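You operate a simulated robot arm through the tools that you are given. There is no shell and no other tool. Be economical: measure what you need, move in short steps, check, and stop when the job is done.

The job below is to be done with a simulated two-armed robot. You get a single attempt, and the scene is never put back.

TASK
Take the beige towel from the end of the table and hang it over the middle rail of the green wing.

The check looks at the end state, three seconds after you hand in, the way a careful person would. Anything else that was tipped, shoved, dropped, spilled or broken makes it a failure. Flat cloth is picked up by pressing the open fingertips on it (5 to 10 N) and closing them slowly along it; thin cloth reads only 2 to 8 mm in the jaws.

THE ROBOT
Two 7-joint arms with two-finger parallel grippers on one trunk, on a base that drives. Base frame: it is fixed to the floor where the robot stands at the start and does not move with it; the origin is under the middle of the robot, x ahead of it, y to its left, z up. Lengths are in m, angles in degrees, forces in N, time in s.
The left shoulder is at the start at [0.06, 0.143, 0.901], the right one opposite. Payload 1.57 kg a hand.
The tool frame of a hand sits at the grasp point between the pads (the TCP): z along the fingers, y along the line on which they close. The tips reach 0.03 m beyond it. The gripper opens to 0.11 m. The fingers are 0.024 m wide and 0.012 m thick; the gripper's body (0.048 by 0.112 m) begins 0.078 m behind the TCP.
Orientation is that of the tool frame in the base frame, as a unit quaternion [w, x, y, z]. With the fingers straight down and closing along the base's y, the tool's x points along the base's -x, its y along +y and its z along -z.

THE INTERFACE
- The arms move only by the tool jog_arm. It takes "left_rows", "right_rows" or both (then of equal length, played together; a hand with none holds still); each is text: rows parted by semicolons, each of 7 numbers parted by spaces: the shift along the base's x, y, z in m, then the turn, a rotation vector about the base's x, y, z in degrees, then the finger opening in m, from 0 to 0.11. In form: tx ty tz ax ay az claw; .... A call has 1 to 10 rows; each row shifts and turns the commanded pose from where the row before left it. Rows are played at 5 a second. More than 0.05 m and 8.6 degrees between two rows, or a gripper value outside its range, and nothing of the call is played. Where a pose cannot be reached the arm comes as near as it can. A force on the tool above 40 N (or 10 N above the force at the start of the call, whichever is more), or a blocked arm, ends the call early, and 0.2 s more pass. Each finger travels about 0.045 m/s and halts on what it meets, pressing with about 38 N; the grip force reading is that of the motor and also rises with nothing between the fingers. The clock runs only during rows and for 0.2 s after the last one: add rows that do not move to give the fingers time. It gives the time, the measured TCP pose, the force on the tool (base axes), the opening and the grip force at its end, in the units of the frame above (readings bear some noise), with the torque about the TCP (base axes, N m) and any sound that the robot's microphone picked up, and new pictures: "pictures" is both (left out), scene, wrist or none (wrist: the cameras of the hands that moved).
- Cameras (640 x 400 px; columns grow to the right, rows downward): "scene" is now at [0.0374, 0.0134, 1.5043]; the picture's right is [0.26, -0.97, 0.00], its down [-0.71, -0.19, -0.67] and it looks along [0.65, 0.18, -0.74] (base axes); focal length 258 px, centre (320, 200). "left" rides on the left gripper at [0.07, -0.016, -0.141] in its tool frame; the picture's right is [0.23, 0.97, 0.00], its down [-0.86, 0.20, -0.48] and it looks along [-0.47, 0.11, 0.88] (tool axes); focal length 222 px, centre (320, 200). "right" rides on the right gripper at [0.07, 0.016, -0.141] in its tool frame; the picture's right is [-0.23, 0.97, 0.00], its down [-0.86, -0.20, -0.48] and it looks along [-0.47, -0.11, 0.88] (tool axes); focal length 222 px, centre (320, 200). There is no depth. A picture from a camera that has moved, and an enlarged one, comes with that camera's place and axes in the base frame and with its lens. The place of the scene camera against the robot may be out by one fixed shift of up to 0.018 m in any direction.
- move_column(by): slides the trunk up (or, below 0, down) by that many m; the arms and the scene camera ride with it, the base frame stays. It gives what a move gives, with no picture.
- base_move(legs): drives the robot by 1 to 6 legs, each [ahead, left, turn to the left] in m, m and degrees, along the robot's own axes; the way and the turn of a leg run together, so that a leg with both is an arc; at most 1.5 m and 180 degrees a leg. The arms and the cameras ride along, it lands a little off, and it stops where it bumps. It gives what a move gives, and a new picture of the scene camera.
- aim_head(pan, tilt): turns the head with the scene camera to pan (to the left, within 86 degrees either way) and tilt (down, from -29 to 69), counted from straight ahead of the robot. It gives what a move gives, and a new picture of the scene camera.
- close_up(camera, box): a new picture of the part [left, top, right, bottom] of that camera's present view, enlarged. The clock stands still meanwhile.
- hand_in(): hands the job in; it is judged then, once.

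Work in short steps. Places have to be worked out from the pictures, the camera data and where the tool is seen: move nearer, look again, correct. Check each grasp and each placing, and mend what went wrong. You have 120 turns and 260 pictures in all, those below and enlarged ones among them. Open the grippers and draw the arms clear of the work before you hand the job in, unless the task says otherwise; then end with one line.

The tools are called after ">>>" by a JSON object that holds its "api" and its "payload". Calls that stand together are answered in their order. jog_arm: Moves the arms, as the interface text tells. Its arguments: {"type":"object","properties":{"left_rows":{"type":"string"},"right_rows":{"type":"string"},"pictures":{"type":"string","enum":["both","scene","wrist","none"]}},"required":[]} The other tools are called the same way: move_column (by) slides the trunk up or down; base_move (legs) drives the base; aim_head (pan, tilt) turns the head that bears the scene camera; close_up (camera, box) takes an enlarged picture of a part of a camera's view; hand_in () hands the job in.

At the start:

```text
t: 0.0
left_ee_pos: [0.4065, 0.355, 0.9487]
left_ee_rot: [-0.001, 0.001, 1.0, 0.001]
left_force: [-0.6, -0.1, 0.4]
left_ft_torque: [0.02, -0.01, -0.02]
left_gripper_width: 0.1099
left_grip_force: 0.1
right_ee_pos: [0.4538, -0.083, 0.985]
right_ee_rot: [0.0, 0.0, 1.0, 0.0]
right_force: [-0.1, 0.2, 0.4]
right_ft_torque: [-0.01, -0.01, 0.02]
right_gripper_width: 0.1102
right_grip_force: 0.0
trunk travel left (down, up): [-0.5, 0.09]
robot x, y, heading: [-0.0028, 0.0013, -0.0]
head pan, tilt: [15.1, 47.8]
```

scene: 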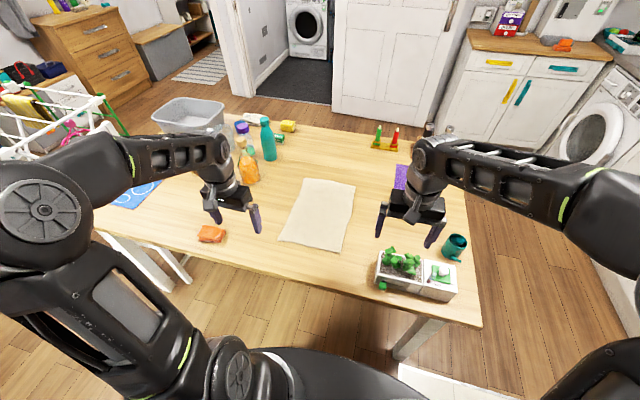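
right: 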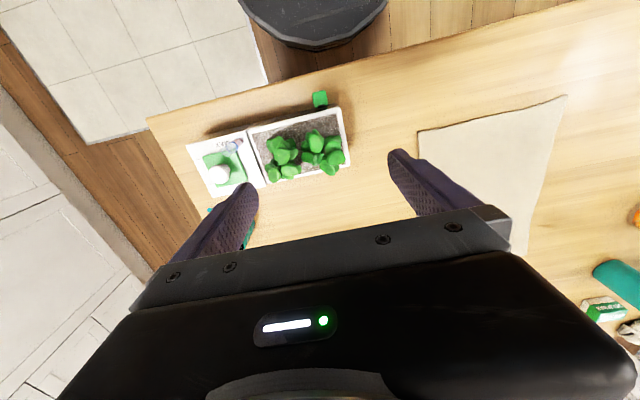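
left: 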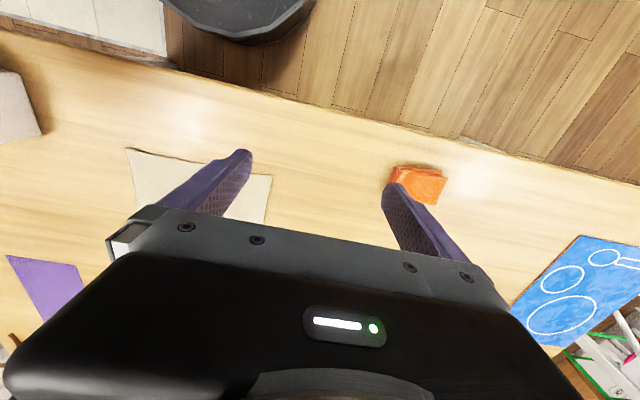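

The beige cloth lies in the middle of the table ahead, and the rack with a green wing seems to be at the far left. I turn the head to see the rack.

>>> {"api": "aim_head", "payload": {"pan": 60, "tilt": 35}}

>>> {"api": "close_up", "payload": {"camera": "scene", "box": [160, 100, 480, 300]}}

```text
t: 1.1
left_ee_pos: [0.4063, 0.3554, 0.9491]
left_ee_rot: [0.001, 0.0, 1.0, 0.0]
left_force: [0.6, -0.4, 0.3]
left_ft_torque: [-0.01, 0.02, -0.01]
left_gripper_width: 0.1099
left_grip_force: 0.0
right_ee_pos: [0.4537, -0.0825, 0.9845]
right_ee_rot: [0.0, 0.0, 1.0, 0.0]
right_force: [0.6, -0.1, -0.2]
right_ft_torque: [-0.03, 0.0, 0.01]
right_gripper_width: 0.1101
right_grip_force: 0.1
trunk travel left (down, up): [-0.5, 0.09]
robot x, y, heading: [-0.0031, 0.0022, -0.2]
head pan, tilt: [60.0, 35.0]
camera scene: at [0.0052, 0.069, 1.5229], right [0.87, -0.5, 0.0], down [-0.29, -0.5, -0.82], along [0.41, 0.71, -0.57], focal length 258 px, centre (320, 200)
```

scene: 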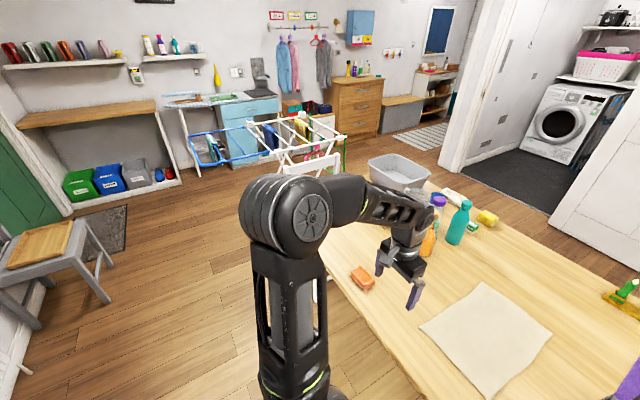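

```text
2.00 times, centred on (320, 200) of scene
camera zoom: at [0.0052, 0.069, 1.5229], right [0.87, -0.5, 0.0], down [-0.29, -0.5, -0.82], along [0.41, 0.71, -0.57], focal length 517 px, centre (320, 200)
```

zoom: 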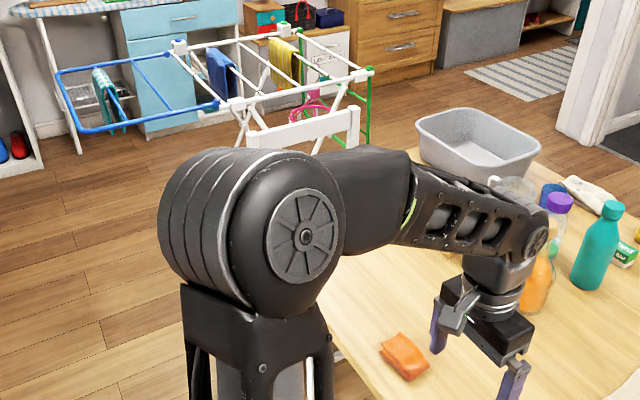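

I check for other beige cloth candidates, especially near the tub.

>>> {"api": "aim_head", "payload": {"pan": 30, "tilt": 40}}

>>> {"api": "close_up", "payload": {"camera": "scene", "box": [160, 60, 400, 210]}}

```text
t: 2.1
left_ee_pos: [0.4065, 0.3549, 0.9481]
left_ee_rot: [0.0, 0.0, 1.0, 0.0]
left_force: [-0.2, -0.7, 0.7]
left_ft_torque: [-0.01, 0.02, 0.02]
left_gripper_width: 0.1101
left_grip_force: 0.0
right_ee_pos: [0.4538, -0.0832, 0.985]
right_ee_rot: [-0.001, 0.0, 1.0, 0.0]
right_force: [0.2, 0.7, 0.5]
right_ft_torque: [0.01, 0.04, 0.01]
right_gripper_width: 0.1098
right_grip_force: 0.2
trunk travel left (down, up): [-0.5, 0.09]
robot x, y, heading: [-0.0004, 0.0001, 0.1]
head pan, tilt: [30.0, 40.0]
camera scene: at [0.0347, 0.0353, 1.5154], right [0.5, -0.87, 0.0], down [-0.56, -0.32, -0.77], along [0.66, 0.38, -0.64], focal length 258 px, centre (320, 200)
```

scene: 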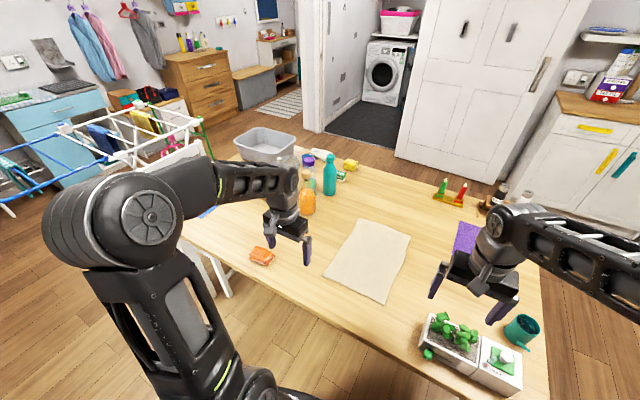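

```text
2.67 times, centred on (280, 135) of scene
camera zoom: at [0.0347, 0.0353, 1.5154], right [0.5, -0.87, 0.0], down [-0.56, -0.32, -0.77], along [0.66, 0.38, -0.64], focal length 689 px, centre (427, 373)
```

zoom: 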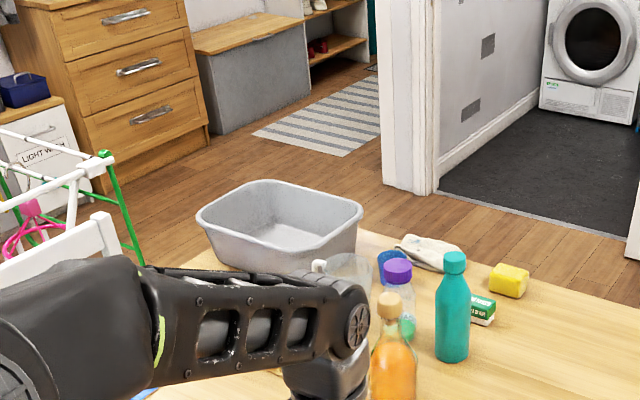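

The only beige cloth is the one spread in front of me. I look closely at the rack to learn the green wing's geometry before choosing the grip.

>>> {"api": "aim_head", "payload": {"pan": 50, "tilt": 25}}

>>> {"api": "close_up", "payload": {"camera": "scene", "box": [220, 130, 412, 250]}}

```text
t: 2.9
left_ee_pos: [0.4064, 0.3545, 0.9484]
left_ee_rot: [0.0, 0.0, 1.0, 0.0]
left_force: [0.0, 0.3, -1.4]
left_ft_torque: [0.02, 0.0, 0.04]
left_gripper_width: 0.1102
left_grip_force: 0.0
right_ee_pos: [0.4531, -0.0823, 0.9858]
right_ee_rot: [0.0, 0.0, 1.0, 0.0]
right_force: [0.7, -0.5, 0.5]
right_ft_torque: [0.01, 0.03, 0.01]
right_gripper_width: 0.11
right_grip_force: 0.0
trunk travel left (down, up): [-0.5, 0.09]
robot x, y, heading: [0.0002, 0.0038, -0.1]
head pan, tilt: [50.0, 25.0]
camera scene: at [0.0204, 0.0633, 1.5387], right [0.77, -0.64, 0.0], down [-0.27, -0.32, -0.91], along [0.58, 0.69, -0.42], focal length 258 px, centre (320, 200)
```

scene: 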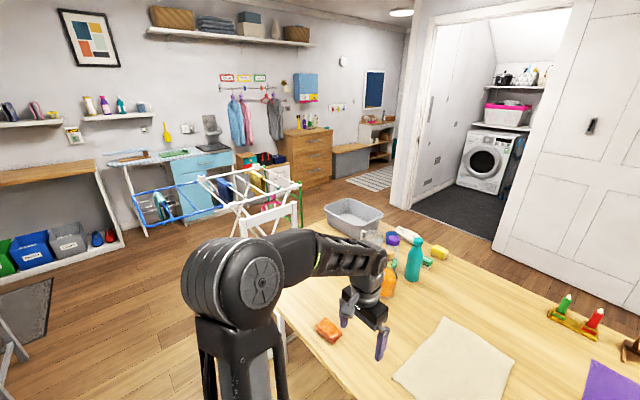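

```text
3.33 times, centred on (316, 190) of scene
camera zoom: at [0.0204, 0.0633, 1.5387], right [0.77, -0.64, 0.0], down [-0.27, -0.32, -0.91], along [0.58, 0.69, -0.42], focal length 861 px, centre (333, 233)
```

zoom: 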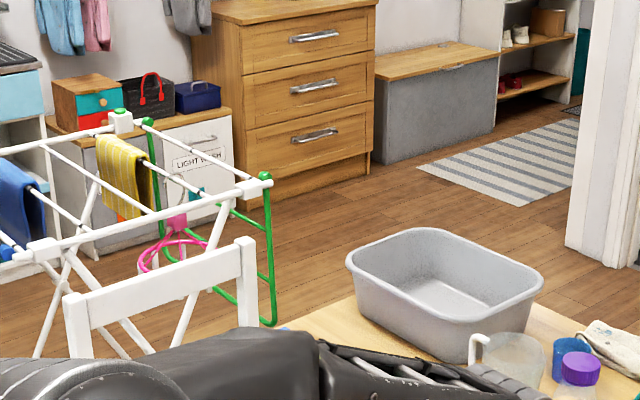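

The green wing hangs folded down at the far (+x) end of the rack, its rails running along y. I will grip both corners of the towel's near edge with the two hands; first I shift left 0.17 m to centre on the towel (spanning about x 0.50–0.85, y 0.06–0.28).

>>> {"api": "aim_head", "payload": {"pan": 0, "tilt": 55}}

>>> {"api": "base_move", "payload": {"legs": [[0, 0.17, 0]]}}

```text
t: 4.1
left_ee_pos: [0.4071, 0.3551, 0.9485]
left_ee_rot: [0.001, 0.0, 1.0, 0.0]
left_force: [-0.4, 0.1, 0.1]
left_ft_torque: [0.01, 0.02, 0.01]
left_gripper_width: 0.11
left_grip_force: 0.0
right_ee_pos: [0.4543, -0.0828, 0.9853]
right_ee_rot: [0.0, 0.0, 1.0, 0.0]
right_force: [0.1, 0.2, 0.0]
right_ft_torque: [-0.05, -0.05, 0.01]
right_gripper_width: 0.11
right_grip_force: 0.1
trunk travel left (down, up): [-0.5, 0.09]
robot x, y, heading: [0.0026, -0.0002, -0.3]
head pan, tilt: [0.0, 55.0]
camera scene: at [0.0333, -0.0072, 1.4948], right [0.0, -1.0, 0.0], down [-0.82, 0.0, -0.57], along [0.57, 0.0, -0.82], focal length 258 px, centre (320, 200)
```

scene: 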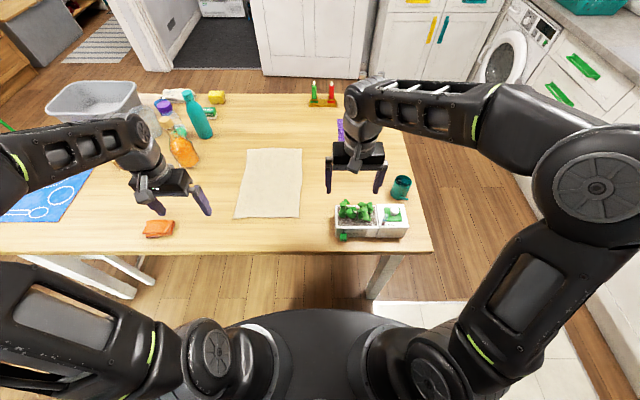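

```text
t: 5.5
left_ee_pos: [0.4065, 0.5246, 0.948]
left_ee_rot: [0.0, 0.0, 1.0, -0.001]
left_force: [-0.7, -0.1, 0.6]
left_ft_torque: [-0.03, 0.02, -0.02]
left_gripper_width: 0.11
left_grip_force: 0.1
right_ee_pos: [0.4524, 0.0867, 0.985]
right_ee_rot: [0.001, 0.0, 1.0, -0.001]
right_force: [-0.5, 0.5, 0.8]
right_ft_torque: [-0.01, -0.01, -0.02]
right_gripper_width: 0.1098
right_grip_force: 0.0
trunk travel left (down, up): [-0.5, 0.09]
robot x, y, heading: [-0.0003, 0.1698, 0.0]
head pan, tilt: [0.0, 55.0]
camera scene: at [0.0332, 0.1632, 1.4947], right [0.0, -1.0, 0.0], down [-0.82, 0.0, -0.57], along [0.57, 0.0, -0.82], focal length 258 px, centre (320, 200)
```

scene: 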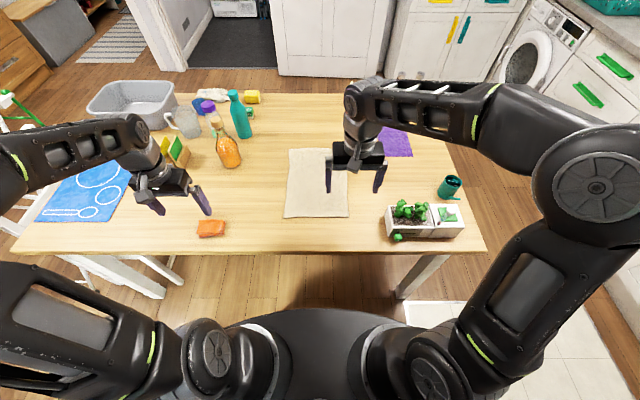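

Towel near edge is at x≈0.51, y from 0.06 to 0.29. I bring both hands above the near corners, stopping at z≈0.80.

>>> {"api": "jog_arm", "payload": {"left_rows": "0.0198 -0.0397 -0.021 0 0 0 0.05;0.0198 -0.0397 -0.021 0 0 0 0.05;0.0198 -0.0397 -0.021 0 0 0 0.05;0.0198 -0.0397 -0.021 0 0 0 0.05;0.0198 -0.0397 -0.021 0 0 0 0.05;0.0198 -0.0397 -0.021 0 0 0 0.05;0.0198 -0.0397 -0.021 0 0 0 0.05;0 0 0 0 0 0 0.05;0 0 0 0 0 0 0.05", "right_rows": "0.0132 0.0023 -0.0264 0 0 0 0.05;0.0132 0.0023 -0.0264 0 0 0 0.05;0.0132 0.0023 -0.0264 0 0 0 0.05;0.0132 0.0023 -0.0264 0 0 0 0.05;0.0132 0.0023 -0.0264 0 0 0 0.05;0.0132 0.0023 -0.0264 0 0 0 0.05;0.0132 0.0023 -0.0264 0 0 0 0.05;0 0 0 0 0 0 0.05;0 0 0 0 0 0 0.05"}}

```text
t: 7.5
left_ee_pos: [0.5461, 0.2454, 0.802]
left_ee_rot: [0.0, 0.0, 1.0, -0.001]
left_force: [-0.1, 0.3, -0.4]
left_ft_torque: [0.0, 0.02, -0.01]
left_gripper_width: 0.05
left_grip_force: 0.1
right_ee_pos: [0.5465, 0.1024, 0.8015]
right_ee_rot: [0.001, 0.0, 1.0, 0.001]
right_force: [0.4, -0.3, 0.7]
right_ft_torque: [0.0, -0.01, 0.01]
right_gripper_width: 0.0502
right_grip_force: 0.0
trunk travel left (down, up): [-0.5, 0.09]
robot x, y, heading: [0.0004, 0.1706, 0.1]
head pan, tilt: [0.0, 55.0]
camera scene: at [0.0334, 0.1616, 1.4947], right [0.0, -1.0, 0.0], down [-0.82, 0.0, -0.57], along [0.57, 0.0, -0.82], focal length 258 px, centre (320, 200)
camera right: at [0.4753, 0.1175, 0.941], right [0.23, 0.97, 0.0], down [0.86, -0.2, 0.48], along [0.47, -0.11, -0.88], focal length 222 px, centre (320, 200)
camera left: at [0.4767, 0.2299, 0.9436], right [-0.23, 0.97, 0.0], down [0.86, 0.2, 0.48], along [0.47, 0.11, -0.88], focal length 222 px, centre (320, 200)
```

scene: 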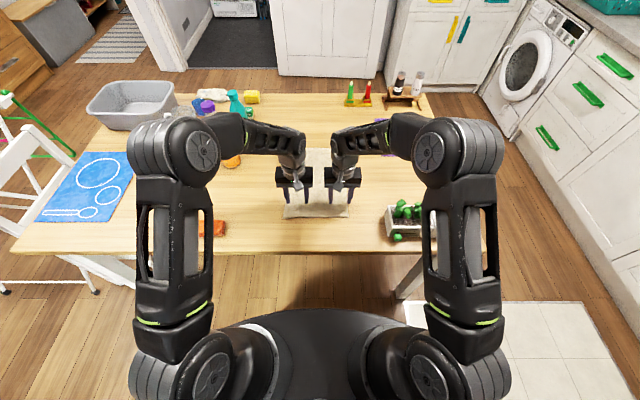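
right: 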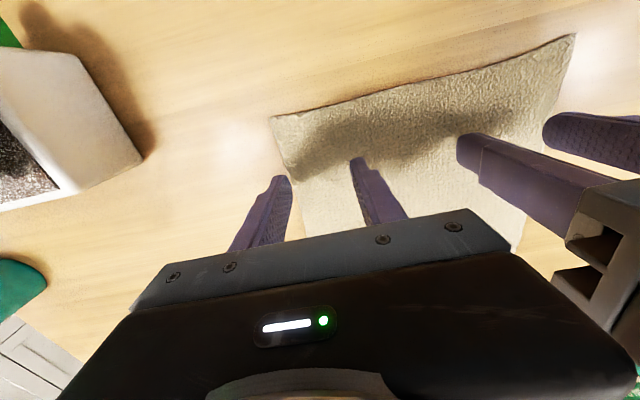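
left: 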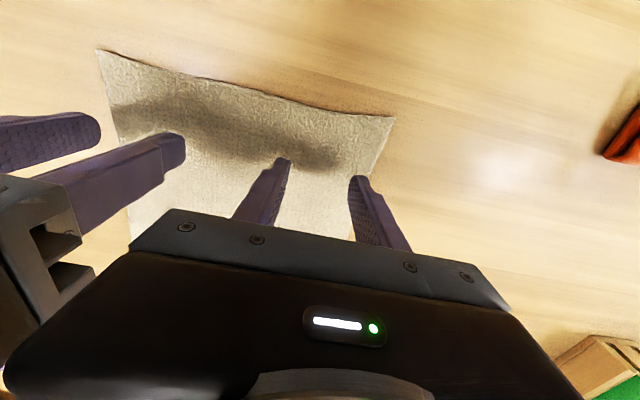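

From the wrist views the towel's near corners are at about (0.493, 0.310) and (0.498, 0.062). I adjust and go down to just above the cloth.

>>> {"api": "jog_arm", "payload": {"left_rows": "-0.008 0.0085 -0.015 0 0 0 0.05;-0.008 0.0085 -0.015 0 0 0 0.05;0 0 -0.015 0 0 0 0.05;0 0 -0.012 0 0 0 0.05;0 0 -0.004 0 0 0 0.05;0 0 -0.004 0 0 0 0.05", "right_rows": "-0.008 0.0015 -0.015 0 0 0 0.05;-0.008 0.0015 -0.015 0 0 0 0.05;0 0 -0.015 0 0 0 0.05;0 0 -0.012 0 0 0 0.05;0 0 -0.004 0 0 0 0.05;0 0 -0.004 0 0 0 0.05", "pictures": "wrist"}}

```text
t: 8.2
left_ee_pos: [0.5364, 0.2555, 0.7839]
left_ee_rot: [0.012, 0.001, 1.0, -0.004]
left_force: [-4.2, 0.0, 20.6]
left_ft_torque: [0.19, 0.2, 0.05]
left_gripper_width: 0.0499
left_grip_force: 0.1
right_ee_pos: [0.5388, 0.1035, 0.7831]
right_ee_rot: [0.012, 0.001, 1.0, 0.003]
right_force: [-4.1, -3.2, 20.1]
right_ft_torque: [-0.14, 0.26, 0.01]
right_gripper_width: 0.0501
right_grip_force: 0.0
trunk travel left (down, up): [-0.5, 0.09]
robot x, y, heading: [-0.0021, 0.1712, 0.0]
head pan, tilt: [0.0, 55.0]
stopped in row 3 (right hand): the force on the tool passed its limit (the readings are from after the stop); the commanded pose is now the measured one
camera right: at [0.4639, 0.1197, 0.9217], right [0.23, 0.97, 0.01], down [0.84, -0.2, 0.5], along [0.49, -0.1, -0.87], focal length 222 px, centre (320, 200)
camera left: at [0.463, 0.2418, 0.9233], right [-0.22, 0.97, -0.01], down [0.84, 0.2, 0.5], along [0.49, 0.1, -0.87], focal length 222 px, centre (320, 200)
```

right: 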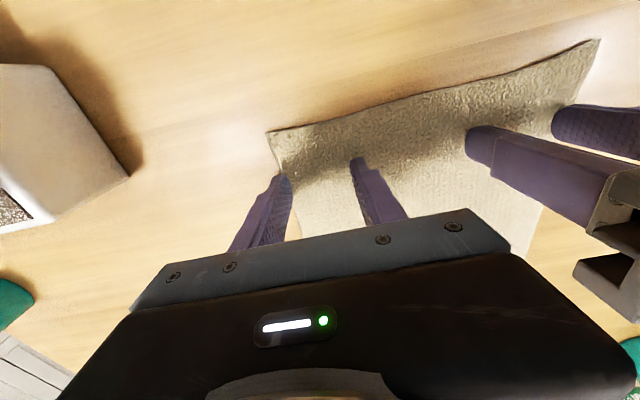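
left: 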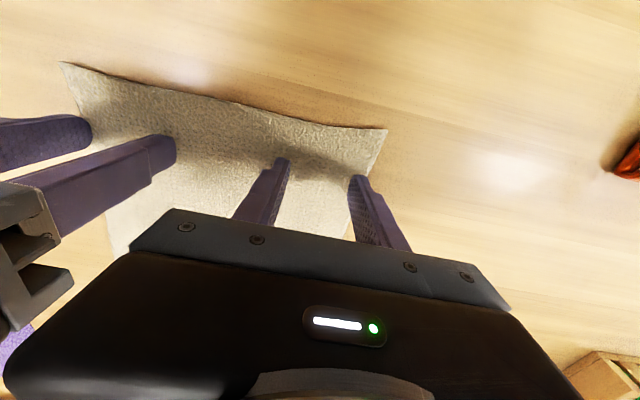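

Both hands met about 20 N already at TCP z≈0.783, higher than expected. I zoom in to see what the tips touch.

>>> {"api": "close_up", "payload": {"camera": "left", "box": [220, 80, 440, 218]}}

>>> {"api": "close_up", "payload": {"camera": "scene", "box": [260, 140, 370, 240]}}

```text
2.90 times, centred on (330, 149) of left
camera zoom: at [0.463, 0.2418, 0.9233], right [-0.22, 0.97, -0.01], down [0.84, 0.2, 0.5], along [0.49, 0.1, -0.87], focal length 644 px, centre (291, 348)
```

zoom: 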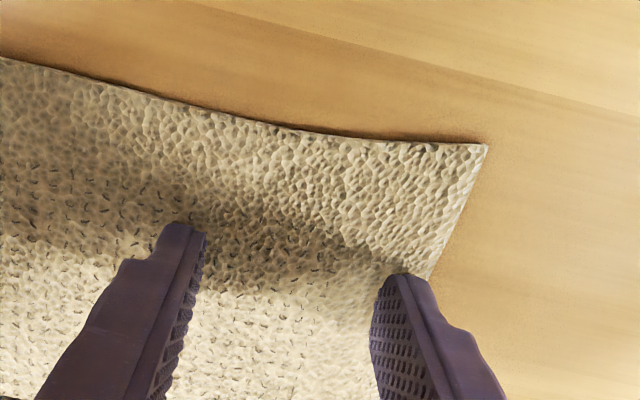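

```text
4.00 times, centred on (315, 190) of scene
camera zoom: at [0.0296, 0.1615, 1.4955], right [0.0, -1.0, 0.0], down [-0.82, 0.0, -0.58], along [0.58, 0.0, -0.82], focal length 1034 px, centre (340, 240)
```

zoom: 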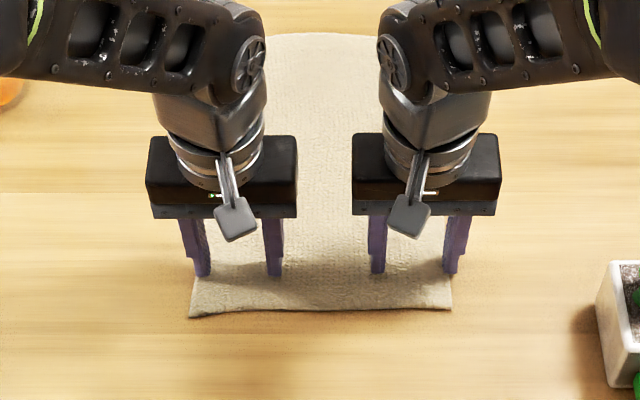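

The tips do seem to rest on the cloth. I hold still to read the force.

>>> {"api": "jog_arm", "payload": {"left_rows": "0 0 0 0 0 0 0.05", "right_rows": "0 0 0 0 0 0 0.05", "pictures": "none"}}

```text
t: 8.6
left_ee_pos: [0.5346, 0.2548, 0.783]
left_ee_rot: [0.012, 0.001, 1.0, -0.004]
left_force: [-4.0, -1.7, 26.9]
left_ft_torque: [0.2, 0.21, 0.06]
left_gripper_width: 0.0498
left_grip_force: 0.0
right_ee_pos: [0.5372, 0.1044, 0.7827]
right_ee_rot: [0.013, 0.001, 1.0, 0.004]
right_force: [-0.4, -2.2, 28.1]
right_ft_torque: [-0.15, 0.21, 0.0]
right_gripper_width: 0.0501
right_grip_force: 0.1
trunk travel left (down, up): [-0.5, 0.09]
robot x, y, heading: [0.0004, 0.169, -0.1]
head pan, tilt: [0.0, 55.0]
```

Still 27 N; I ease up by a couple of millimetres and restore the slight pitch.

>>> {"api": "jog_arm", "payload": {"left_rows": "0 0 0.003 0 0 0 0.05;0 0 0 0 0 0 0.05", "right_rows": "0 0 0.003 0 0 0 0.05;0 0 0 0 0 0 0.05", "pictures": "none"}}

```text
t: 9.2
left_ee_pos: [0.5354, 0.255, 0.7831]
left_ee_rot: [0.01, 0.002, 1.0, -0.004]
left_force: [-1.7, -4.5, 18.1]
left_ft_torque: [0.02, 0.1, 0.03]
left_gripper_width: 0.0499
left_grip_force: 0.1
right_ee_pos: [0.538, 0.1044, 0.7829]
right_ee_rot: [0.012, 0.001, 1.0, 0.002]
right_force: [2.8, -0.4, 16.8]
right_ft_torque: [0.01, 0.02, 0.03]
right_gripper_width: 0.0503
right_grip_force: 0.1
trunk travel left (down, up): [-0.5, 0.09]
robot x, y, heading: [-0.0012, 0.1691, 0.1]
head pan, tilt: [0.0, 55.0]
```

About 3 N per mm; another 2.5 mm gives ~8 N, then I close slowly along the cloth.

>>> {"api": "jog_arm", "payload": {"left_rows": "0 0 0.0025 0 0 0 0.05;0 0 0 0 0 0 0.043;0 0 0 0 0 0 0.036;0 0 0 0 0 0 0.029;0 0 0 0 0 0 0.022;0 0 0 0 0 0 0.015;0 0 0 0 0 0 0.008;0 0 0 0 0 0 0;0 0 0 0 0 0 0;0 0 0 0 0 0 0", "right_rows": "0 0 0.0025 0 0 0 0.05;0 0 0 0 0 0 0.043;0 0 0 0 0 0 0.036;0 0 0 0 0 0 0.029;0 0 0 0 0 0 0.022;0 0 0 0 0 0 0.015;0 0 0 0 0 0 0.008;0 0 0 0 0 0 0;0 0 0 0 0 0 0;0 0 0 0 0 0 0", "pictures": "wrist"}}

```text
t: 11.4
left_ee_pos: [0.537, 0.2573, 0.7845]
left_ee_rot: [0.009, 0.001, 1.0, -0.003]
left_force: [-0.7, 1.2, 2.2]
left_ft_torque: [0.02, 0.01, 0.02]
left_gripper_width: 0.0023
left_grip_force: 24.7
right_ee_pos: [0.5388, 0.1045, 0.7853]
right_ee_rot: [0.01, 0.0, 1.0, 0.002]
right_force: [0.9, -1.1, 2.5]
right_ft_torque: [0.0, -0.01, 0.0]
right_gripper_width: 0.0
right_grip_force: 21.5
trunk travel left (down, up): [-0.5, 0.09]
robot x, y, heading: [0.0012, 0.1686, 0.0]
head pan, tilt: [0.0, 55.0]
camera right: at [0.465, 0.1198, 0.9239], right [0.23, 0.97, 0.01], down [0.85, -0.2, 0.49], along [0.48, -0.11, -0.87], focal length 222 px, centre (320, 200)
camera left: at [0.4648, 0.2427, 0.9253], right [-0.23, 0.97, -0.01], down [0.85, 0.2, 0.49], along [0.48, 0.1, -0.87], focal length 222 px, centre (320, 200)
```

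right: 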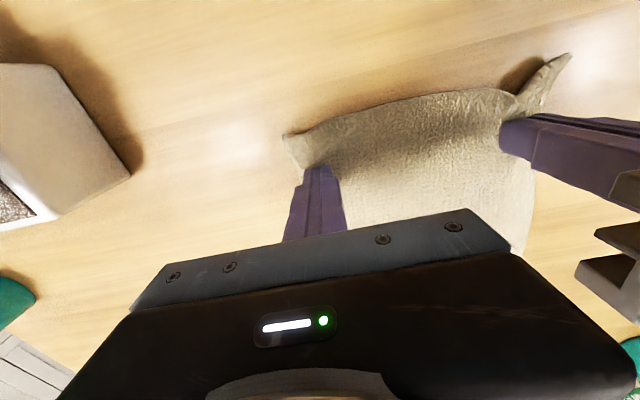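
left: 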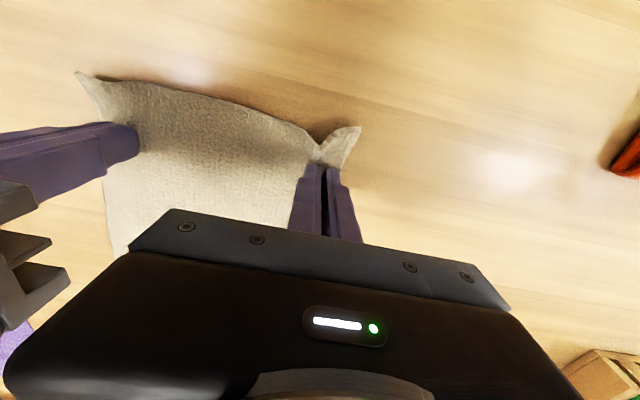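

The left hand has a fold (2.3 mm); the right closed empty. I reopen the right slightly lifted, shift inward 6 mm, and press again.

>>> {"api": "jog_arm", "payload": {"right_rows": "0 0 0.008 0 0 0 0.03;0 0.006 0 0 0 0 0.055;0 0 0 0 0 0 0.055;0 0 -0.006 0 0 0 0.055;0 0 -0.004 0 0 0 0.055;0 0 -0.002 0 0 0 0.055;0 0 0 0 0 0 0.055", "pictures": "none"}}

```text
t: 13.0
left_ee_pos: [0.5351, 0.2567, 0.7867]
left_ee_rot: [0.01, 0.0, 1.0, -0.003]
left_force: [0.8, 0.3, 1.1]
left_ft_torque: [-0.01, 0.0, 0.03]
left_gripper_width: 0.0028
left_grip_force: 24.4
right_ee_pos: [0.5386, 0.1098, 0.7832]
right_ee_rot: [0.012, 0.001, 1.0, 0.002]
right_force: [-3.2, -2.2, 27.4]
right_ft_torque: [0.12, 0.22, 0.02]
right_gripper_width: 0.0551
right_grip_force: 0.0
trunk travel left (down, up): [-0.5, 0.09]
robot x, y, heading: [0.0003, 0.1675, -0.0]
head pan, tilt: [0.0, 55.0]
```

27 N now; I ease to ~13 N and close slowly.

>>> {"api": "jog_arm", "payload": {"right_rows": "0 0 0.004 0 0 0 0.055;0 0 0 0 0 0 0.048;0 0 0 0 0 0 0.04;0 0 0 0 0 0 0.032;0 0 0 0 0 0 0.024;0 0 0 0 0 0 0.016;0 0 0 0 0 0 0.008;0 0 0 0 0 0 0;0 0 0 0 0 0 0;0 0 0 0 0 0 0", "pictures": "wrist"}}

```text
t: 15.2
left_ee_pos: [0.537, 0.2579, 0.7839]
left_ee_rot: [0.008, 0.001, 1.0, -0.003]
left_force: [0.2, 0.2, 1.4]
left_ft_torque: [-0.03, -0.01, -0.04]
left_gripper_width: 0.0
left_grip_force: 21.7
right_ee_pos: [0.5395, 0.1102, 0.7846]
right_ee_rot: [0.009, 0.001, 1.0, 0.002]
right_force: [0.5, 0.4, 3.1]
right_ft_torque: [-0.06, 0.0, 0.01]
right_gripper_width: 0.0044
right_grip_force: 25.2
trunk travel left (down, up): [-0.5, 0.09]
robot x, y, heading: [-0.0014, 0.1684, -0.1]
head pan, tilt: [0.0, 55.0]
camera right: at [0.4655, 0.1253, 0.9235], right [0.23, 0.97, 0.01], down [0.85, -0.2, 0.49], along [0.48, -0.11, -0.87], focal length 222 px, centre (320, 200)
```

right: 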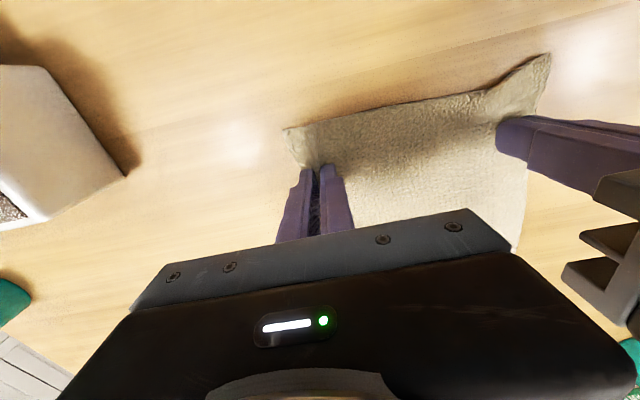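

Right holds 4.4 mm, but the left has slipped out (0.0). I repeat the left pinch with the same recipe.

>>> {"api": "jog_arm", "payload": {"left_rows": "0 0 0.008 0 0 0 0.03;0 -0.003 0 0 0 0 0.055;0 0 0 0 0 0 0.055;0 0 -0.006 0 0 0 0.055;0 0 -0.004 0 0 0 0.055;0 0 -0.001 0 0 0 0.055;0 0 0 0 0 0 0.055", "pictures": "none"}}

```text
t: 16.8
left_ee_pos: [0.536, 0.2539, 0.7828]
left_ee_rot: [0.009, 0.0, 1.0, -0.004]
left_force: [-3.6, 1.1, 13.3]
left_ft_torque: [-0.43, 0.15, -0.13]
left_gripper_width: 0.0547
left_grip_force: 0.0
right_ee_pos: [0.5385, 0.1101, 0.7856]
right_ee_rot: [0.01, 0.002, 1.0, 0.003]
right_force: [0.7, -1.7, 1.1]
right_ft_torque: [-0.02, -0.03, 0.01]
right_gripper_width: 0.0046
right_grip_force: 24.8
trunk travel left (down, up): [-0.5, 0.09]
robot x, y, heading: [0.0008, 0.1699, 0.1]
head pan, tilt: [0.0, 55.0]
```

The torque suggests only one finger is bearing. I look before closing.

>>> {"api": "close_up", "payload": {"camera": "left", "box": [220, 80, 440, 218]}}

```text
2.90 times, centred on (330, 149) of left
camera zoom: at [0.4644, 0.2395, 0.9231], right [-0.23, 0.97, -0.01], down [0.85, 0.2, 0.49], along [0.48, 0.1, -0.87], focal length 644 px, centre (291, 348)
```

zoom: 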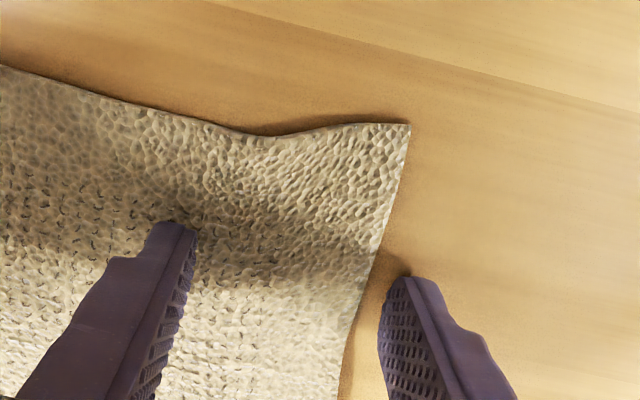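

The outer finger is just off the cloth. I lift, shift 12 mm inward with a 0.045 opening, and press again.

>>> {"api": "jog_arm", "payload": {"left_rows": "0 0 0.008 0 0 0 0.045;0 -0.012 0 0 0 0 0.045;0 0 -0.004 0 0 0 0.045;0 0 -0.004 0 0 0 0.045;0 0 -0.002 0 0 0 0.045;0 0 0 0 0 0 0.045", "pictures": "wrist"}}

```text
t: 18.2
left_ee_pos: [0.5362, 0.2414, 0.7823]
left_ee_rot: [0.011, 0.002, 1.0, -0.004]
left_force: [-1.8, 7.0, 33.4]
left_ft_torque: [0.37, 0.18, 0.0]
left_gripper_width: 0.045
left_grip_force: 0.0
right_ee_pos: [0.5371, 0.1108, 0.7847]
right_ee_rot: [0.011, 0.0, 1.0, 0.001]
right_force: [0.6, 0.0, -0.3]
right_ft_torque: [-0.05, 0.01, -0.01]
right_gripper_width: 0.0043
right_grip_force: 25.6
trunk travel left (down, up): [-0.5, 0.09]
robot x, y, heading: [0.0002, 0.169, 0.1]
head pan, tilt: [0.0, 55.0]
camera left: at [0.464, 0.2281, 0.9228], right [-0.23, 0.97, -0.01], down [0.84, 0.2, 0.5], along [0.49, 0.1, -0.87], focal length 222 px, centre (320, 200)
```

left: 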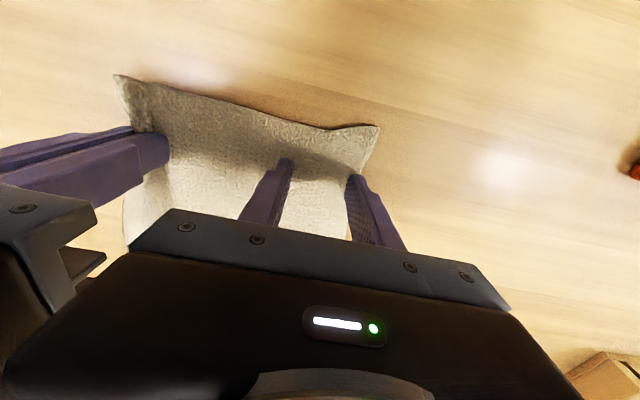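

Both fingers are on cloth, at 33 N. I ease up 6 mm to ~13 N and close slowly.

>>> {"api": "jog_arm", "payload": {"left_rows": "0 0 0.006 0 0 0 0.045;0 0 0 0 0 0 0.04;0 0 0 0 0 0 0.034;0 0 0 0 0 0 0.028;0 0 0 0 0 0 0.022;0 0 0 0 0 0 0.015;0 0 0 0 0 0 0.008;0 0 0 0 0 0 0;0 0 0 0 0 0 0;0 0 0 0 0 0 0", "pictures": "wrist"}}

```text
t: 20.4
left_ee_pos: [0.5365, 0.2423, 0.7858]
left_ee_rot: [0.009, 0.001, 1.0, -0.004]
left_force: [0.7, 0.2, 0.5]
left_ft_torque: [-0.01, 0.0, -0.03]
left_gripper_width: 0.0001
left_grip_force: 21.0
right_ee_pos: [0.539, 0.1106, 0.7845]
right_ee_rot: [0.009, 0.0, 1.0, 0.002]
right_force: [-1.5, 0.8, 3.2]
right_ft_torque: [-0.02, 0.03, 0.03]
right_gripper_width: 0.0045
right_grip_force: 24.7
trunk travel left (down, up): [-0.5, 0.09]
robot x, y, heading: [0.0024, 0.1703, 0.1]
head pan, tilt: [0.0, 55.0]
camera left: at [0.4648, 0.2279, 0.9262], right [-0.23, 0.97, -0.01], down [0.85, 0.2, 0.49], along [0.48, 0.1, -0.87], focal length 222 px, centre (320, 200)
```

left: 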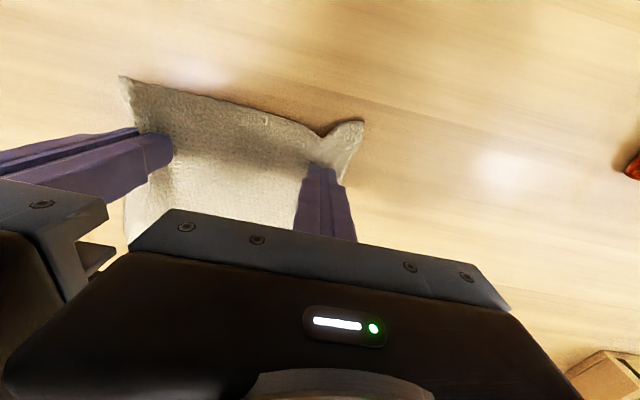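

Closed empty again: contact was lost while closing. I retry, pressing a bit further down as the fingers close.

>>> {"api": "jog_arm", "payload": {"left_rows": "0 0 0.008 0 0 0 0.03;0 -0.002 0 0 0 0 0.055;0 0 0 0 0 0 0.055;0 0 -0.006 0 0 0 0.055;0 0 -0.004 0 0 0 0.055;0 0 0 0 0 0 0.055", "pictures": "none"}}

>>> {"api": "jog_arm", "payload": {"left_rows": "0 0 0 0 0 0 0.048;0 0 0 0 0 0 0.04;0 0 0 0 0 0 0.032;0 0 -0.001 0 0 0 0.024;0 0 -0.001 0 0 0 0.016;0 0 -0.001 0 0 0 0.008;0 0 -0.001 0 0 0 0;0 0 0 0 0 0 0;0 0 0 0 0 0 0", "pictures": "wrist"}}

```text
t: 21.8
left_ee_pos: [0.5367, 0.2405, 0.7844]
left_ee_rot: [0.009, 0.001, 1.0, -0.003]
left_force: [-0.3, 0.4, 3.4]
left_ft_torque: [-0.04, -0.01, 0.02]
left_gripper_width: 0.0548
left_grip_force: 0.0
right_ee_pos: [0.5396, 0.1099, 0.7848]
right_ee_rot: [0.01, 0.001, 1.0, 0.002]
right_force: [0.0, 0.9, 2.2]
right_ft_torque: [0.0, -0.02, 0.03]
right_gripper_width: 0.0047
right_grip_force: 24.9
trunk travel left (down, up): [-0.5, 0.09]
robot x, y, heading: [0.0033, 0.1693, -0.1]
head pan, tilt: [0.0, 55.0]
```

```text
t: 23.7
left_ee_pos: [0.5382, 0.2321, 0.7842]
left_ee_rot: [0.013, 0.004, 1.0, -0.01]
left_force: [-1.7, -11.3, 11.7]
left_ft_torque: [-0.32, 0.12, 0.0]
left_gripper_width: 0.0051
left_grip_force: 25.2
right_ee_pos: [0.5384, 0.1144, 0.7843]
right_ee_rot: [0.011, 0.0, 1.0, 0.006]
right_force: [0.6, 9.5, 0.8]
right_ft_torque: [0.26, -0.01, 0.06]
right_gripper_width: 0.0047
right_grip_force: 25.4
trunk travel left (down, up): [-0.5, 0.09]
robot x, y, heading: [-0.001, 0.1654, 0.2]
head pan, tilt: [0.0, 55.0]
stopped in row 9 (left hand): the force on the tool passed its limit (the readings are from after the stop); the commanded pose is now the measured one
camera left: at [0.4651, 0.2197, 0.9236], right [-0.22, 0.98, -0.03], down [0.84, 0.2, 0.5], along [0.49, 0.09, -0.87], focal length 222 px, centre (320, 200)
```

left: 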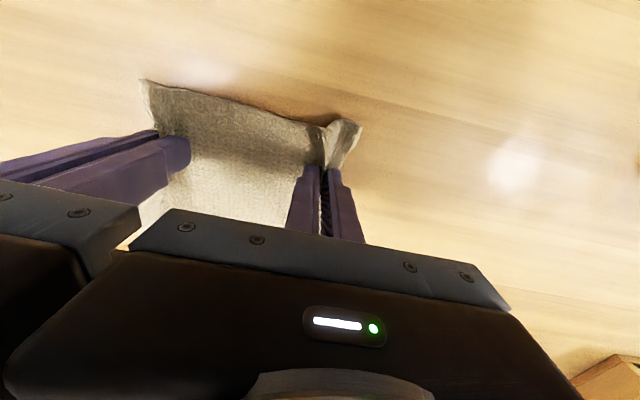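

Both hands now hold cloth (5.1 and 4.7 mm), with the strip taut between them. I lift both slowly together.

>>> {"api": "jog_arm", "payload": {"left_rows": "0 0 0.01 0 0 0 0;0 0 0.02 0 0 0 0;0 0 0.03 0 0 0 0;0 0 0.03 0 0 0 0;0 0 0.03 0 0 0 0;0 0 0.03 0 0 0 0", "right_rows": "0 0 0.01 0 0 0 0;0 0 0.02 0 0 0 0;0 0 0.03 0 0 0 0;0 0 0.03 0 0 0 0;0 0 0.03 0 0 0 0;0 0 0.03 0 0 0 0", "pictures": "both"}}

```text
t: 25.1
left_ee_pos: [0.5371, 0.2338, 0.9327]
left_ee_rot: [0.012, 0.005, 1.0, -0.009]
left_force: [0.4, -21.0, 0.3]
left_ft_torque: [-0.68, -0.01, -0.01]
left_gripper_width: 0.0055
left_grip_force: 25.7
right_ee_pos: [0.5395, 0.1119, 0.9348]
right_ee_rot: [0.011, 0.0, 1.0, 0.004]
right_force: [-0.1, 20.9, -0.3]
right_ft_torque: [0.66, 0.04, 0.06]
right_gripper_width: 0.005
right_grip_force: 25.6
trunk travel left (down, up): [-0.5, 0.09]
robot x, y, heading: [-0.002, 0.1686, 0.0]
head pan, tilt: [0.0, 55.0]
camera scene: at [0.033, 0.1614, 1.4947], right [0.0, -1.0, 0.0], down [-0.82, 0.0, -0.57], along [0.57, 0.0, -0.82], focal length 258 px, centre (320, 200)
camera right: at [0.4654, 0.127, 1.0738], right [0.23, 0.97, 0.01], down [0.85, -0.2, 0.49], along [0.48, -0.1, -0.87], focal length 222 px, centre (320, 200)
camera left: at [0.4651, 0.2212, 1.0728], right [-0.22, 0.98, -0.02], down [0.85, 0.2, 0.49], along [0.49, 0.09, -0.87], focal length 222 px, centre (320, 200)
```

scene: 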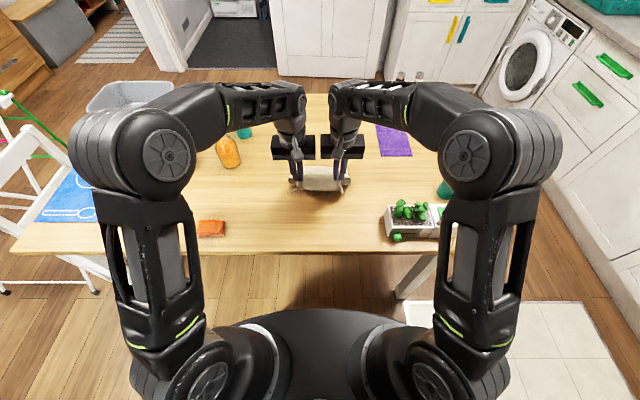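
right: 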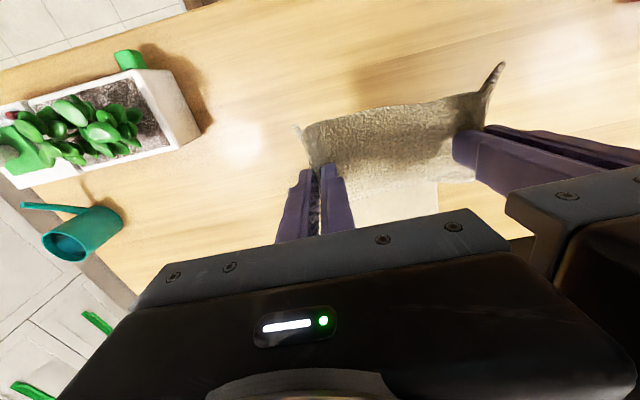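
left: 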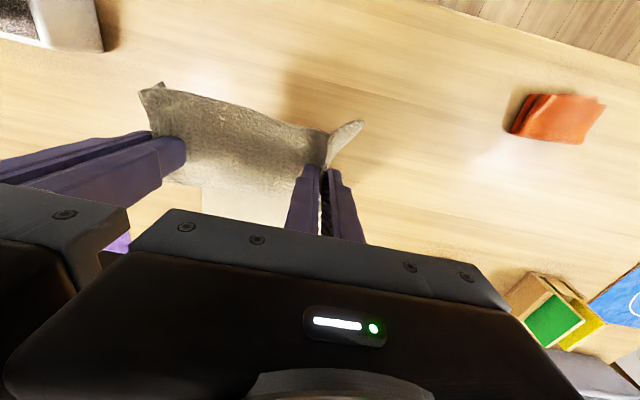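

Towel is lifted. I relax the tension by 2 mm per hand and raise another 0.18 m.

>>> {"api": "jog_arm", "payload": {"left_rows": "0 -0.002 0.02 0 0 0 0;0 0 0.04 0 0 0 0;-0.02 0 0.04 0 0 0 0;-0.02 0 0.04 0 0 0 0;-0.02 0 0.04 0 0 0 0;-0.02 0 0 0 0 0 0", "right_rows": "0 0.002 0.02 0 0 0 0;0 0 0.04 0 0 0 0;-0.02 0 0.04 0 0 0 0;-0.02 0 0.04 0 0 0 0;-0.02 0 0.04 0 0 0 0;-0.02 0 0 0 0 0 0", "pictures": "scene"}}

```text
t: 26.5
left_ee_pos: [0.471, 0.2334, 1.0828]
left_ee_rot: [0.012, 0.003, 1.0, -0.008]
left_force: [-0.6, -9.4, 0.2]
left_ft_torque: [-0.29, -0.01, 0.0]
left_gripper_width: 0.0051
left_grip_force: 25.9
left hand out of reach, approached as far as the arm can: row 5
right_ee_pos: [0.4731, 0.1157, 1.0846]
right_ee_rot: [0.011, 0.0, 1.0, 0.003]
right_force: [-0.8, 8.9, -1.4]
right_ft_torque: [0.28, 0.02, 0.07]
right_gripper_width: 0.0047
right_grip_force: 24.5
right hand out of reach, approached as far as the arm can: row 5
trunk travel left (down, up): [-0.5, 0.09]
robot x, y, heading: [-0.0004, 0.1674, 0.1]
head pan, tilt: [0.0, 55.0]
camera scene: at [0.0313, 0.1618, 1.4948], right [0.0, -1.0, 0.0], down [-0.82, 0.0, -0.57], along [0.57, 0.0, -0.82], focal length 258 px, centre (320, 200)
```

scene: 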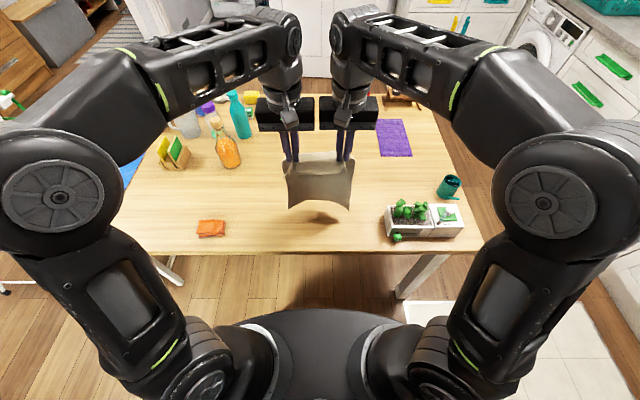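

Towel hangs free from both hands. I back away from the table 0.3 m and look toward the rack.

>>> {"api": "base_move", "payload": {"legs": [[-0.3, 0, 0]]}}

>>> {"api": "aim_head", "payload": {"pan": 60, "tilt": 25}}

```text
t: 28.6
left_ee_pos: [0.17, 0.2332, 1.0828]
left_ee_rot: [0.012, 0.003, 1.0, -0.008]
left_force: [-0.7, -10.1, -0.3]
left_ft_torque: [-0.31, -0.02, -0.01]
left_gripper_width: 0.005
left_grip_force: 25.0
right_ee_pos: [0.1695, 0.1137, 1.0835]
right_ee_rot: [0.01, 0.0, 1.0, 0.004]
right_force: [-0.5, 9.6, 0.6]
right_ft_torque: [0.31, -0.02, 0.03]
right_gripper_width: 0.0045
right_grip_force: 25.2
trunk travel left (down, up): [-0.5, 0.09]
robot x, y, heading: [-0.3063, 0.1668, -0.0]
head pan, tilt: [0.0, 55.0]
camera scene: at [-0.271, 0.1616, 1.4948], right [0.0, -1.0, 0.0], down [-0.82, 0.0, -0.57], along [0.57, 0.0, -0.82], focal length 258 px, centre (320, 200)
```

scene: 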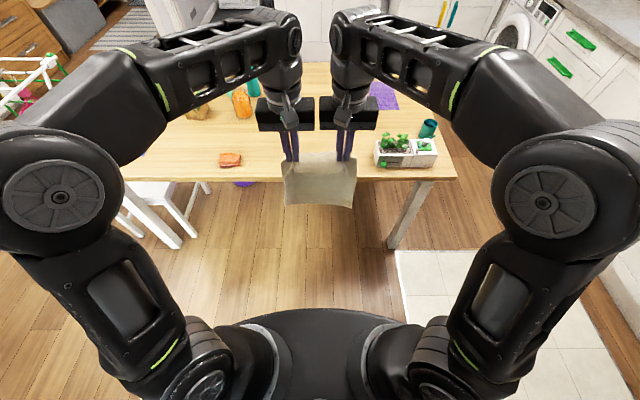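

```text
t: 29.9
left_ee_pos: [0.1701, 0.2307, 1.0818]
left_ee_rot: [0.012, 0.002, 1.0, -0.008]
left_force: [-0.2, -7.3, 0.1]
left_ft_torque: [-0.25, -0.02, -0.02]
left_gripper_width: 0.005
left_grip_force: 25.6
right_ee_pos: [0.1715, 0.1158, 1.0831]
right_ee_rot: [0.011, -0.002, 1.0, 0.005]
right_force: [-0.5, 7.9, -0.3]
right_ft_torque: [0.26, 0.01, 0.03]
right_gripper_width: 0.0046
right_grip_force: 24.7
trunk travel left (down, up): [-0.5, 0.09]
robot x, y, heading: [-0.305, 0.1706, 0.1]
head pan, tilt: [60.0, 25.0]
camera scene: at [-0.2957, 0.2414, 1.5387], right [0.87, -0.5, 0.0], down [-0.21, -0.37, -0.91], along [0.45, 0.78, -0.42], focal length 258 px, centre (320, 200)
```

scene: 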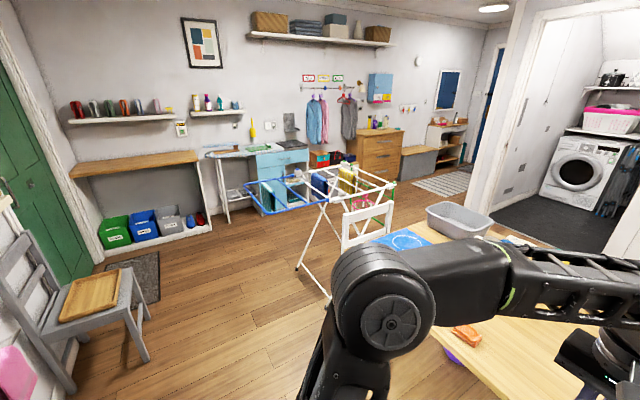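

The blue wing is spread toward -x, the green one hangs at the +x end; a chair stands between table end and rack. I drive left to see the layout better.

>>> {"api": "base_move", "payload": {"legs": [[0, 0.6, 0]]}}

>>> {"api": "aim_head", "payload": {"pan": 35, "tilt": 35}}

```text
t: 33.3
left_ee_pos: [0.1696, 0.8384, 1.0817]
left_ee_rot: [0.011, 0.001, 1.0, -0.008]
left_force: [0.4, -8.9, -0.1]
left_ft_torque: [-0.25, 0.0, 0.0]
left_gripper_width: 0.0051
left_grip_force: 25.3
right_ee_pos: [0.1703, 0.7209, 1.0836]
right_ee_rot: [0.01, -0.002, 1.0, 0.004]
right_force: [-0.3, 10.0, -0.6]
right_ft_torque: [0.25, 0.05, 0.03]
right_gripper_width: 0.0048
right_grip_force: 24.7
trunk travel left (down, up): [-0.5, 0.09]
robot x, y, heading: [-0.3047, 0.7757, 0.2]
head pan, tilt: [60.0, 25.0]
camera scene: at [-0.2964, 0.846, 1.5387], right [0.87, -0.5, 0.0], down [-0.21, -0.37, -0.91], along [0.45, 0.79, -0.42], focal length 258 px, centre (320, 200)
```

scene: 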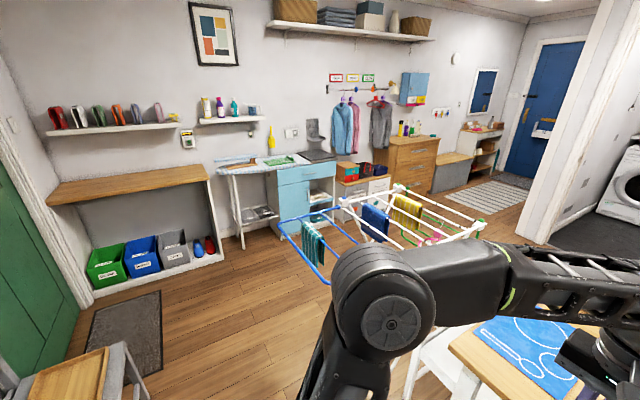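

```text
t: 34.1
left_ee_pos: [0.1707, 0.8368, 1.082]
left_ee_rot: [0.011, 0.002, 1.0, -0.008]
left_force: [0.6, -7.0, 0.5]
left_ft_torque: [-0.22, 0.02, -0.03]
left_gripper_width: 0.005
left_grip_force: 25.1
right_ee_pos: [0.1708, 0.7208, 1.0845]
right_ee_rot: [0.01, -0.002, 1.0, 0.004]
right_force: [-1.2, 6.7, -0.8]
right_ft_torque: [0.2, 0.01, 0.01]
right_gripper_width: 0.0047
right_grip_force: 25.1
trunk travel left (down, up): [-0.5, 0.09]
robot x, y, heading: [-0.3018, 0.7732, 0.2]
head pan, tilt: [35.0, 35.0]
camera scene: at [-0.2703, 0.8162, 1.523], right [0.58, -0.82, 0.0], down [-0.47, -0.33, -0.82], along [0.67, 0.47, -0.57], focal length 258 px, centre (320, 200)
```

scene: 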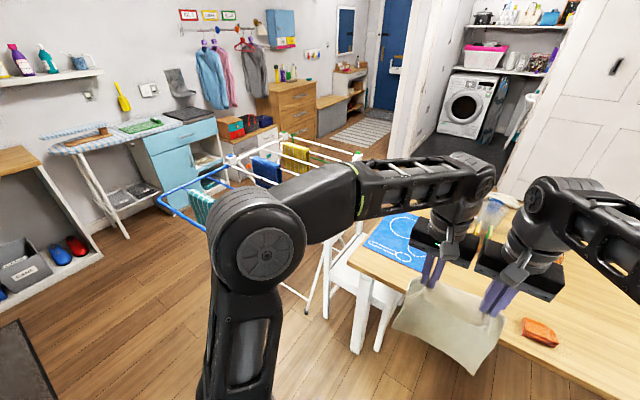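

Estimates: rack top z≈0.94, y 1.37–1.86, from x≈0.03 (blue tip) to 0.90 (green hinge). I must go round behind the rack: turn to face +y first and view the passage between grey chair and blue wing.

>>> {"api": "base_move", "payload": {"legs": [[0, 0, 90]]}}

>>> {"api": "aim_head", "payload": {"pan": 0, "tilt": 45}}

```text
t: 38.4
left_ee_pos: [-0.3748, 1.2448, 1.0826]
left_ee_rot: [-0.014, 0.711, -0.703, -0.003]
left_force: [8.8, -0.3, 0.0]
left_ft_torque: [-0.01, -0.27, -0.11]
left_gripper_width: 0.0051
left_grip_force: 25.5
right_ee_pos: [-0.2581, 1.247, 1.0838]
right_ee_rot: [-0.003, 0.713, -0.701, -0.011]
right_force: [-8.8, 0.4, -0.2]
right_ft_torque: [-0.01, 0.29, -0.1]
right_gripper_width: 0.0044
right_grip_force: 24.8
trunk travel left (down, up): [-0.5, 0.09]
robot x, y, heading: [-0.3038, 0.774, 90.7]
head pan, tilt: [35.0, 35.0]
camera scene: at [-0.3637, 0.807, 1.523], right [0.81, 0.59, 0.0], down [0.34, -0.46, -0.82], along [-0.48, 0.66, -0.57], focal length 258 px, centre (320, 200)
```

scene: 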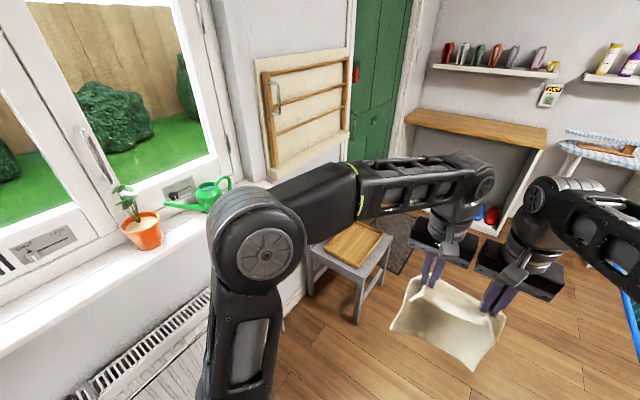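

```text
t: 39.4
left_ee_pos: [-0.3754, 1.2447, 1.0815]
left_ee_rot: [-0.014, 0.71, -0.704, -0.002]
left_force: [6.4, -0.2, -0.8]
left_ft_torque: [-0.02, -0.21, -0.08]
left_gripper_width: 0.005
left_grip_force: 25.2
right_ee_pos: [-0.2597, 1.2479, 1.0834]
right_ee_rot: [-0.004, 0.713, -0.701, -0.011]
right_force: [-6.8, 0.0, -0.1]
right_ft_torque: [-0.02, 0.23, -0.03]
right_gripper_width: 0.0044
right_grip_force: 25.0
trunk travel left (down, up): [-0.5, 0.09]
robot x, y, heading: [-0.3028, 0.7769, 90.9]
head pan, tilt: [0.0, 45.0]
camera scene: at [-0.3133, 0.817, 1.5082], right [1.0, 0.02, 0.0], down [0.01, -0.71, -0.71], along [-0.01, 0.71, -0.71], focal length 258 px, centre (320, 200)
```

scene: 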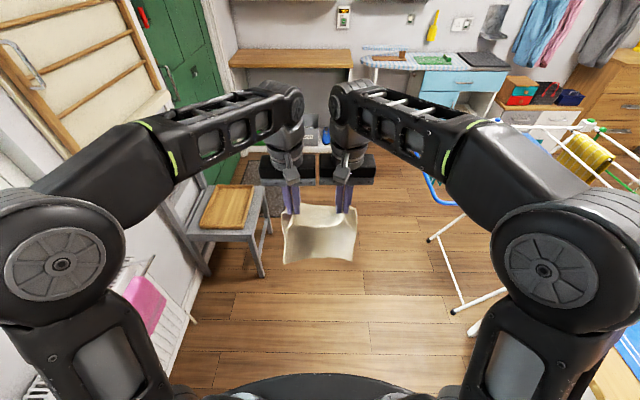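

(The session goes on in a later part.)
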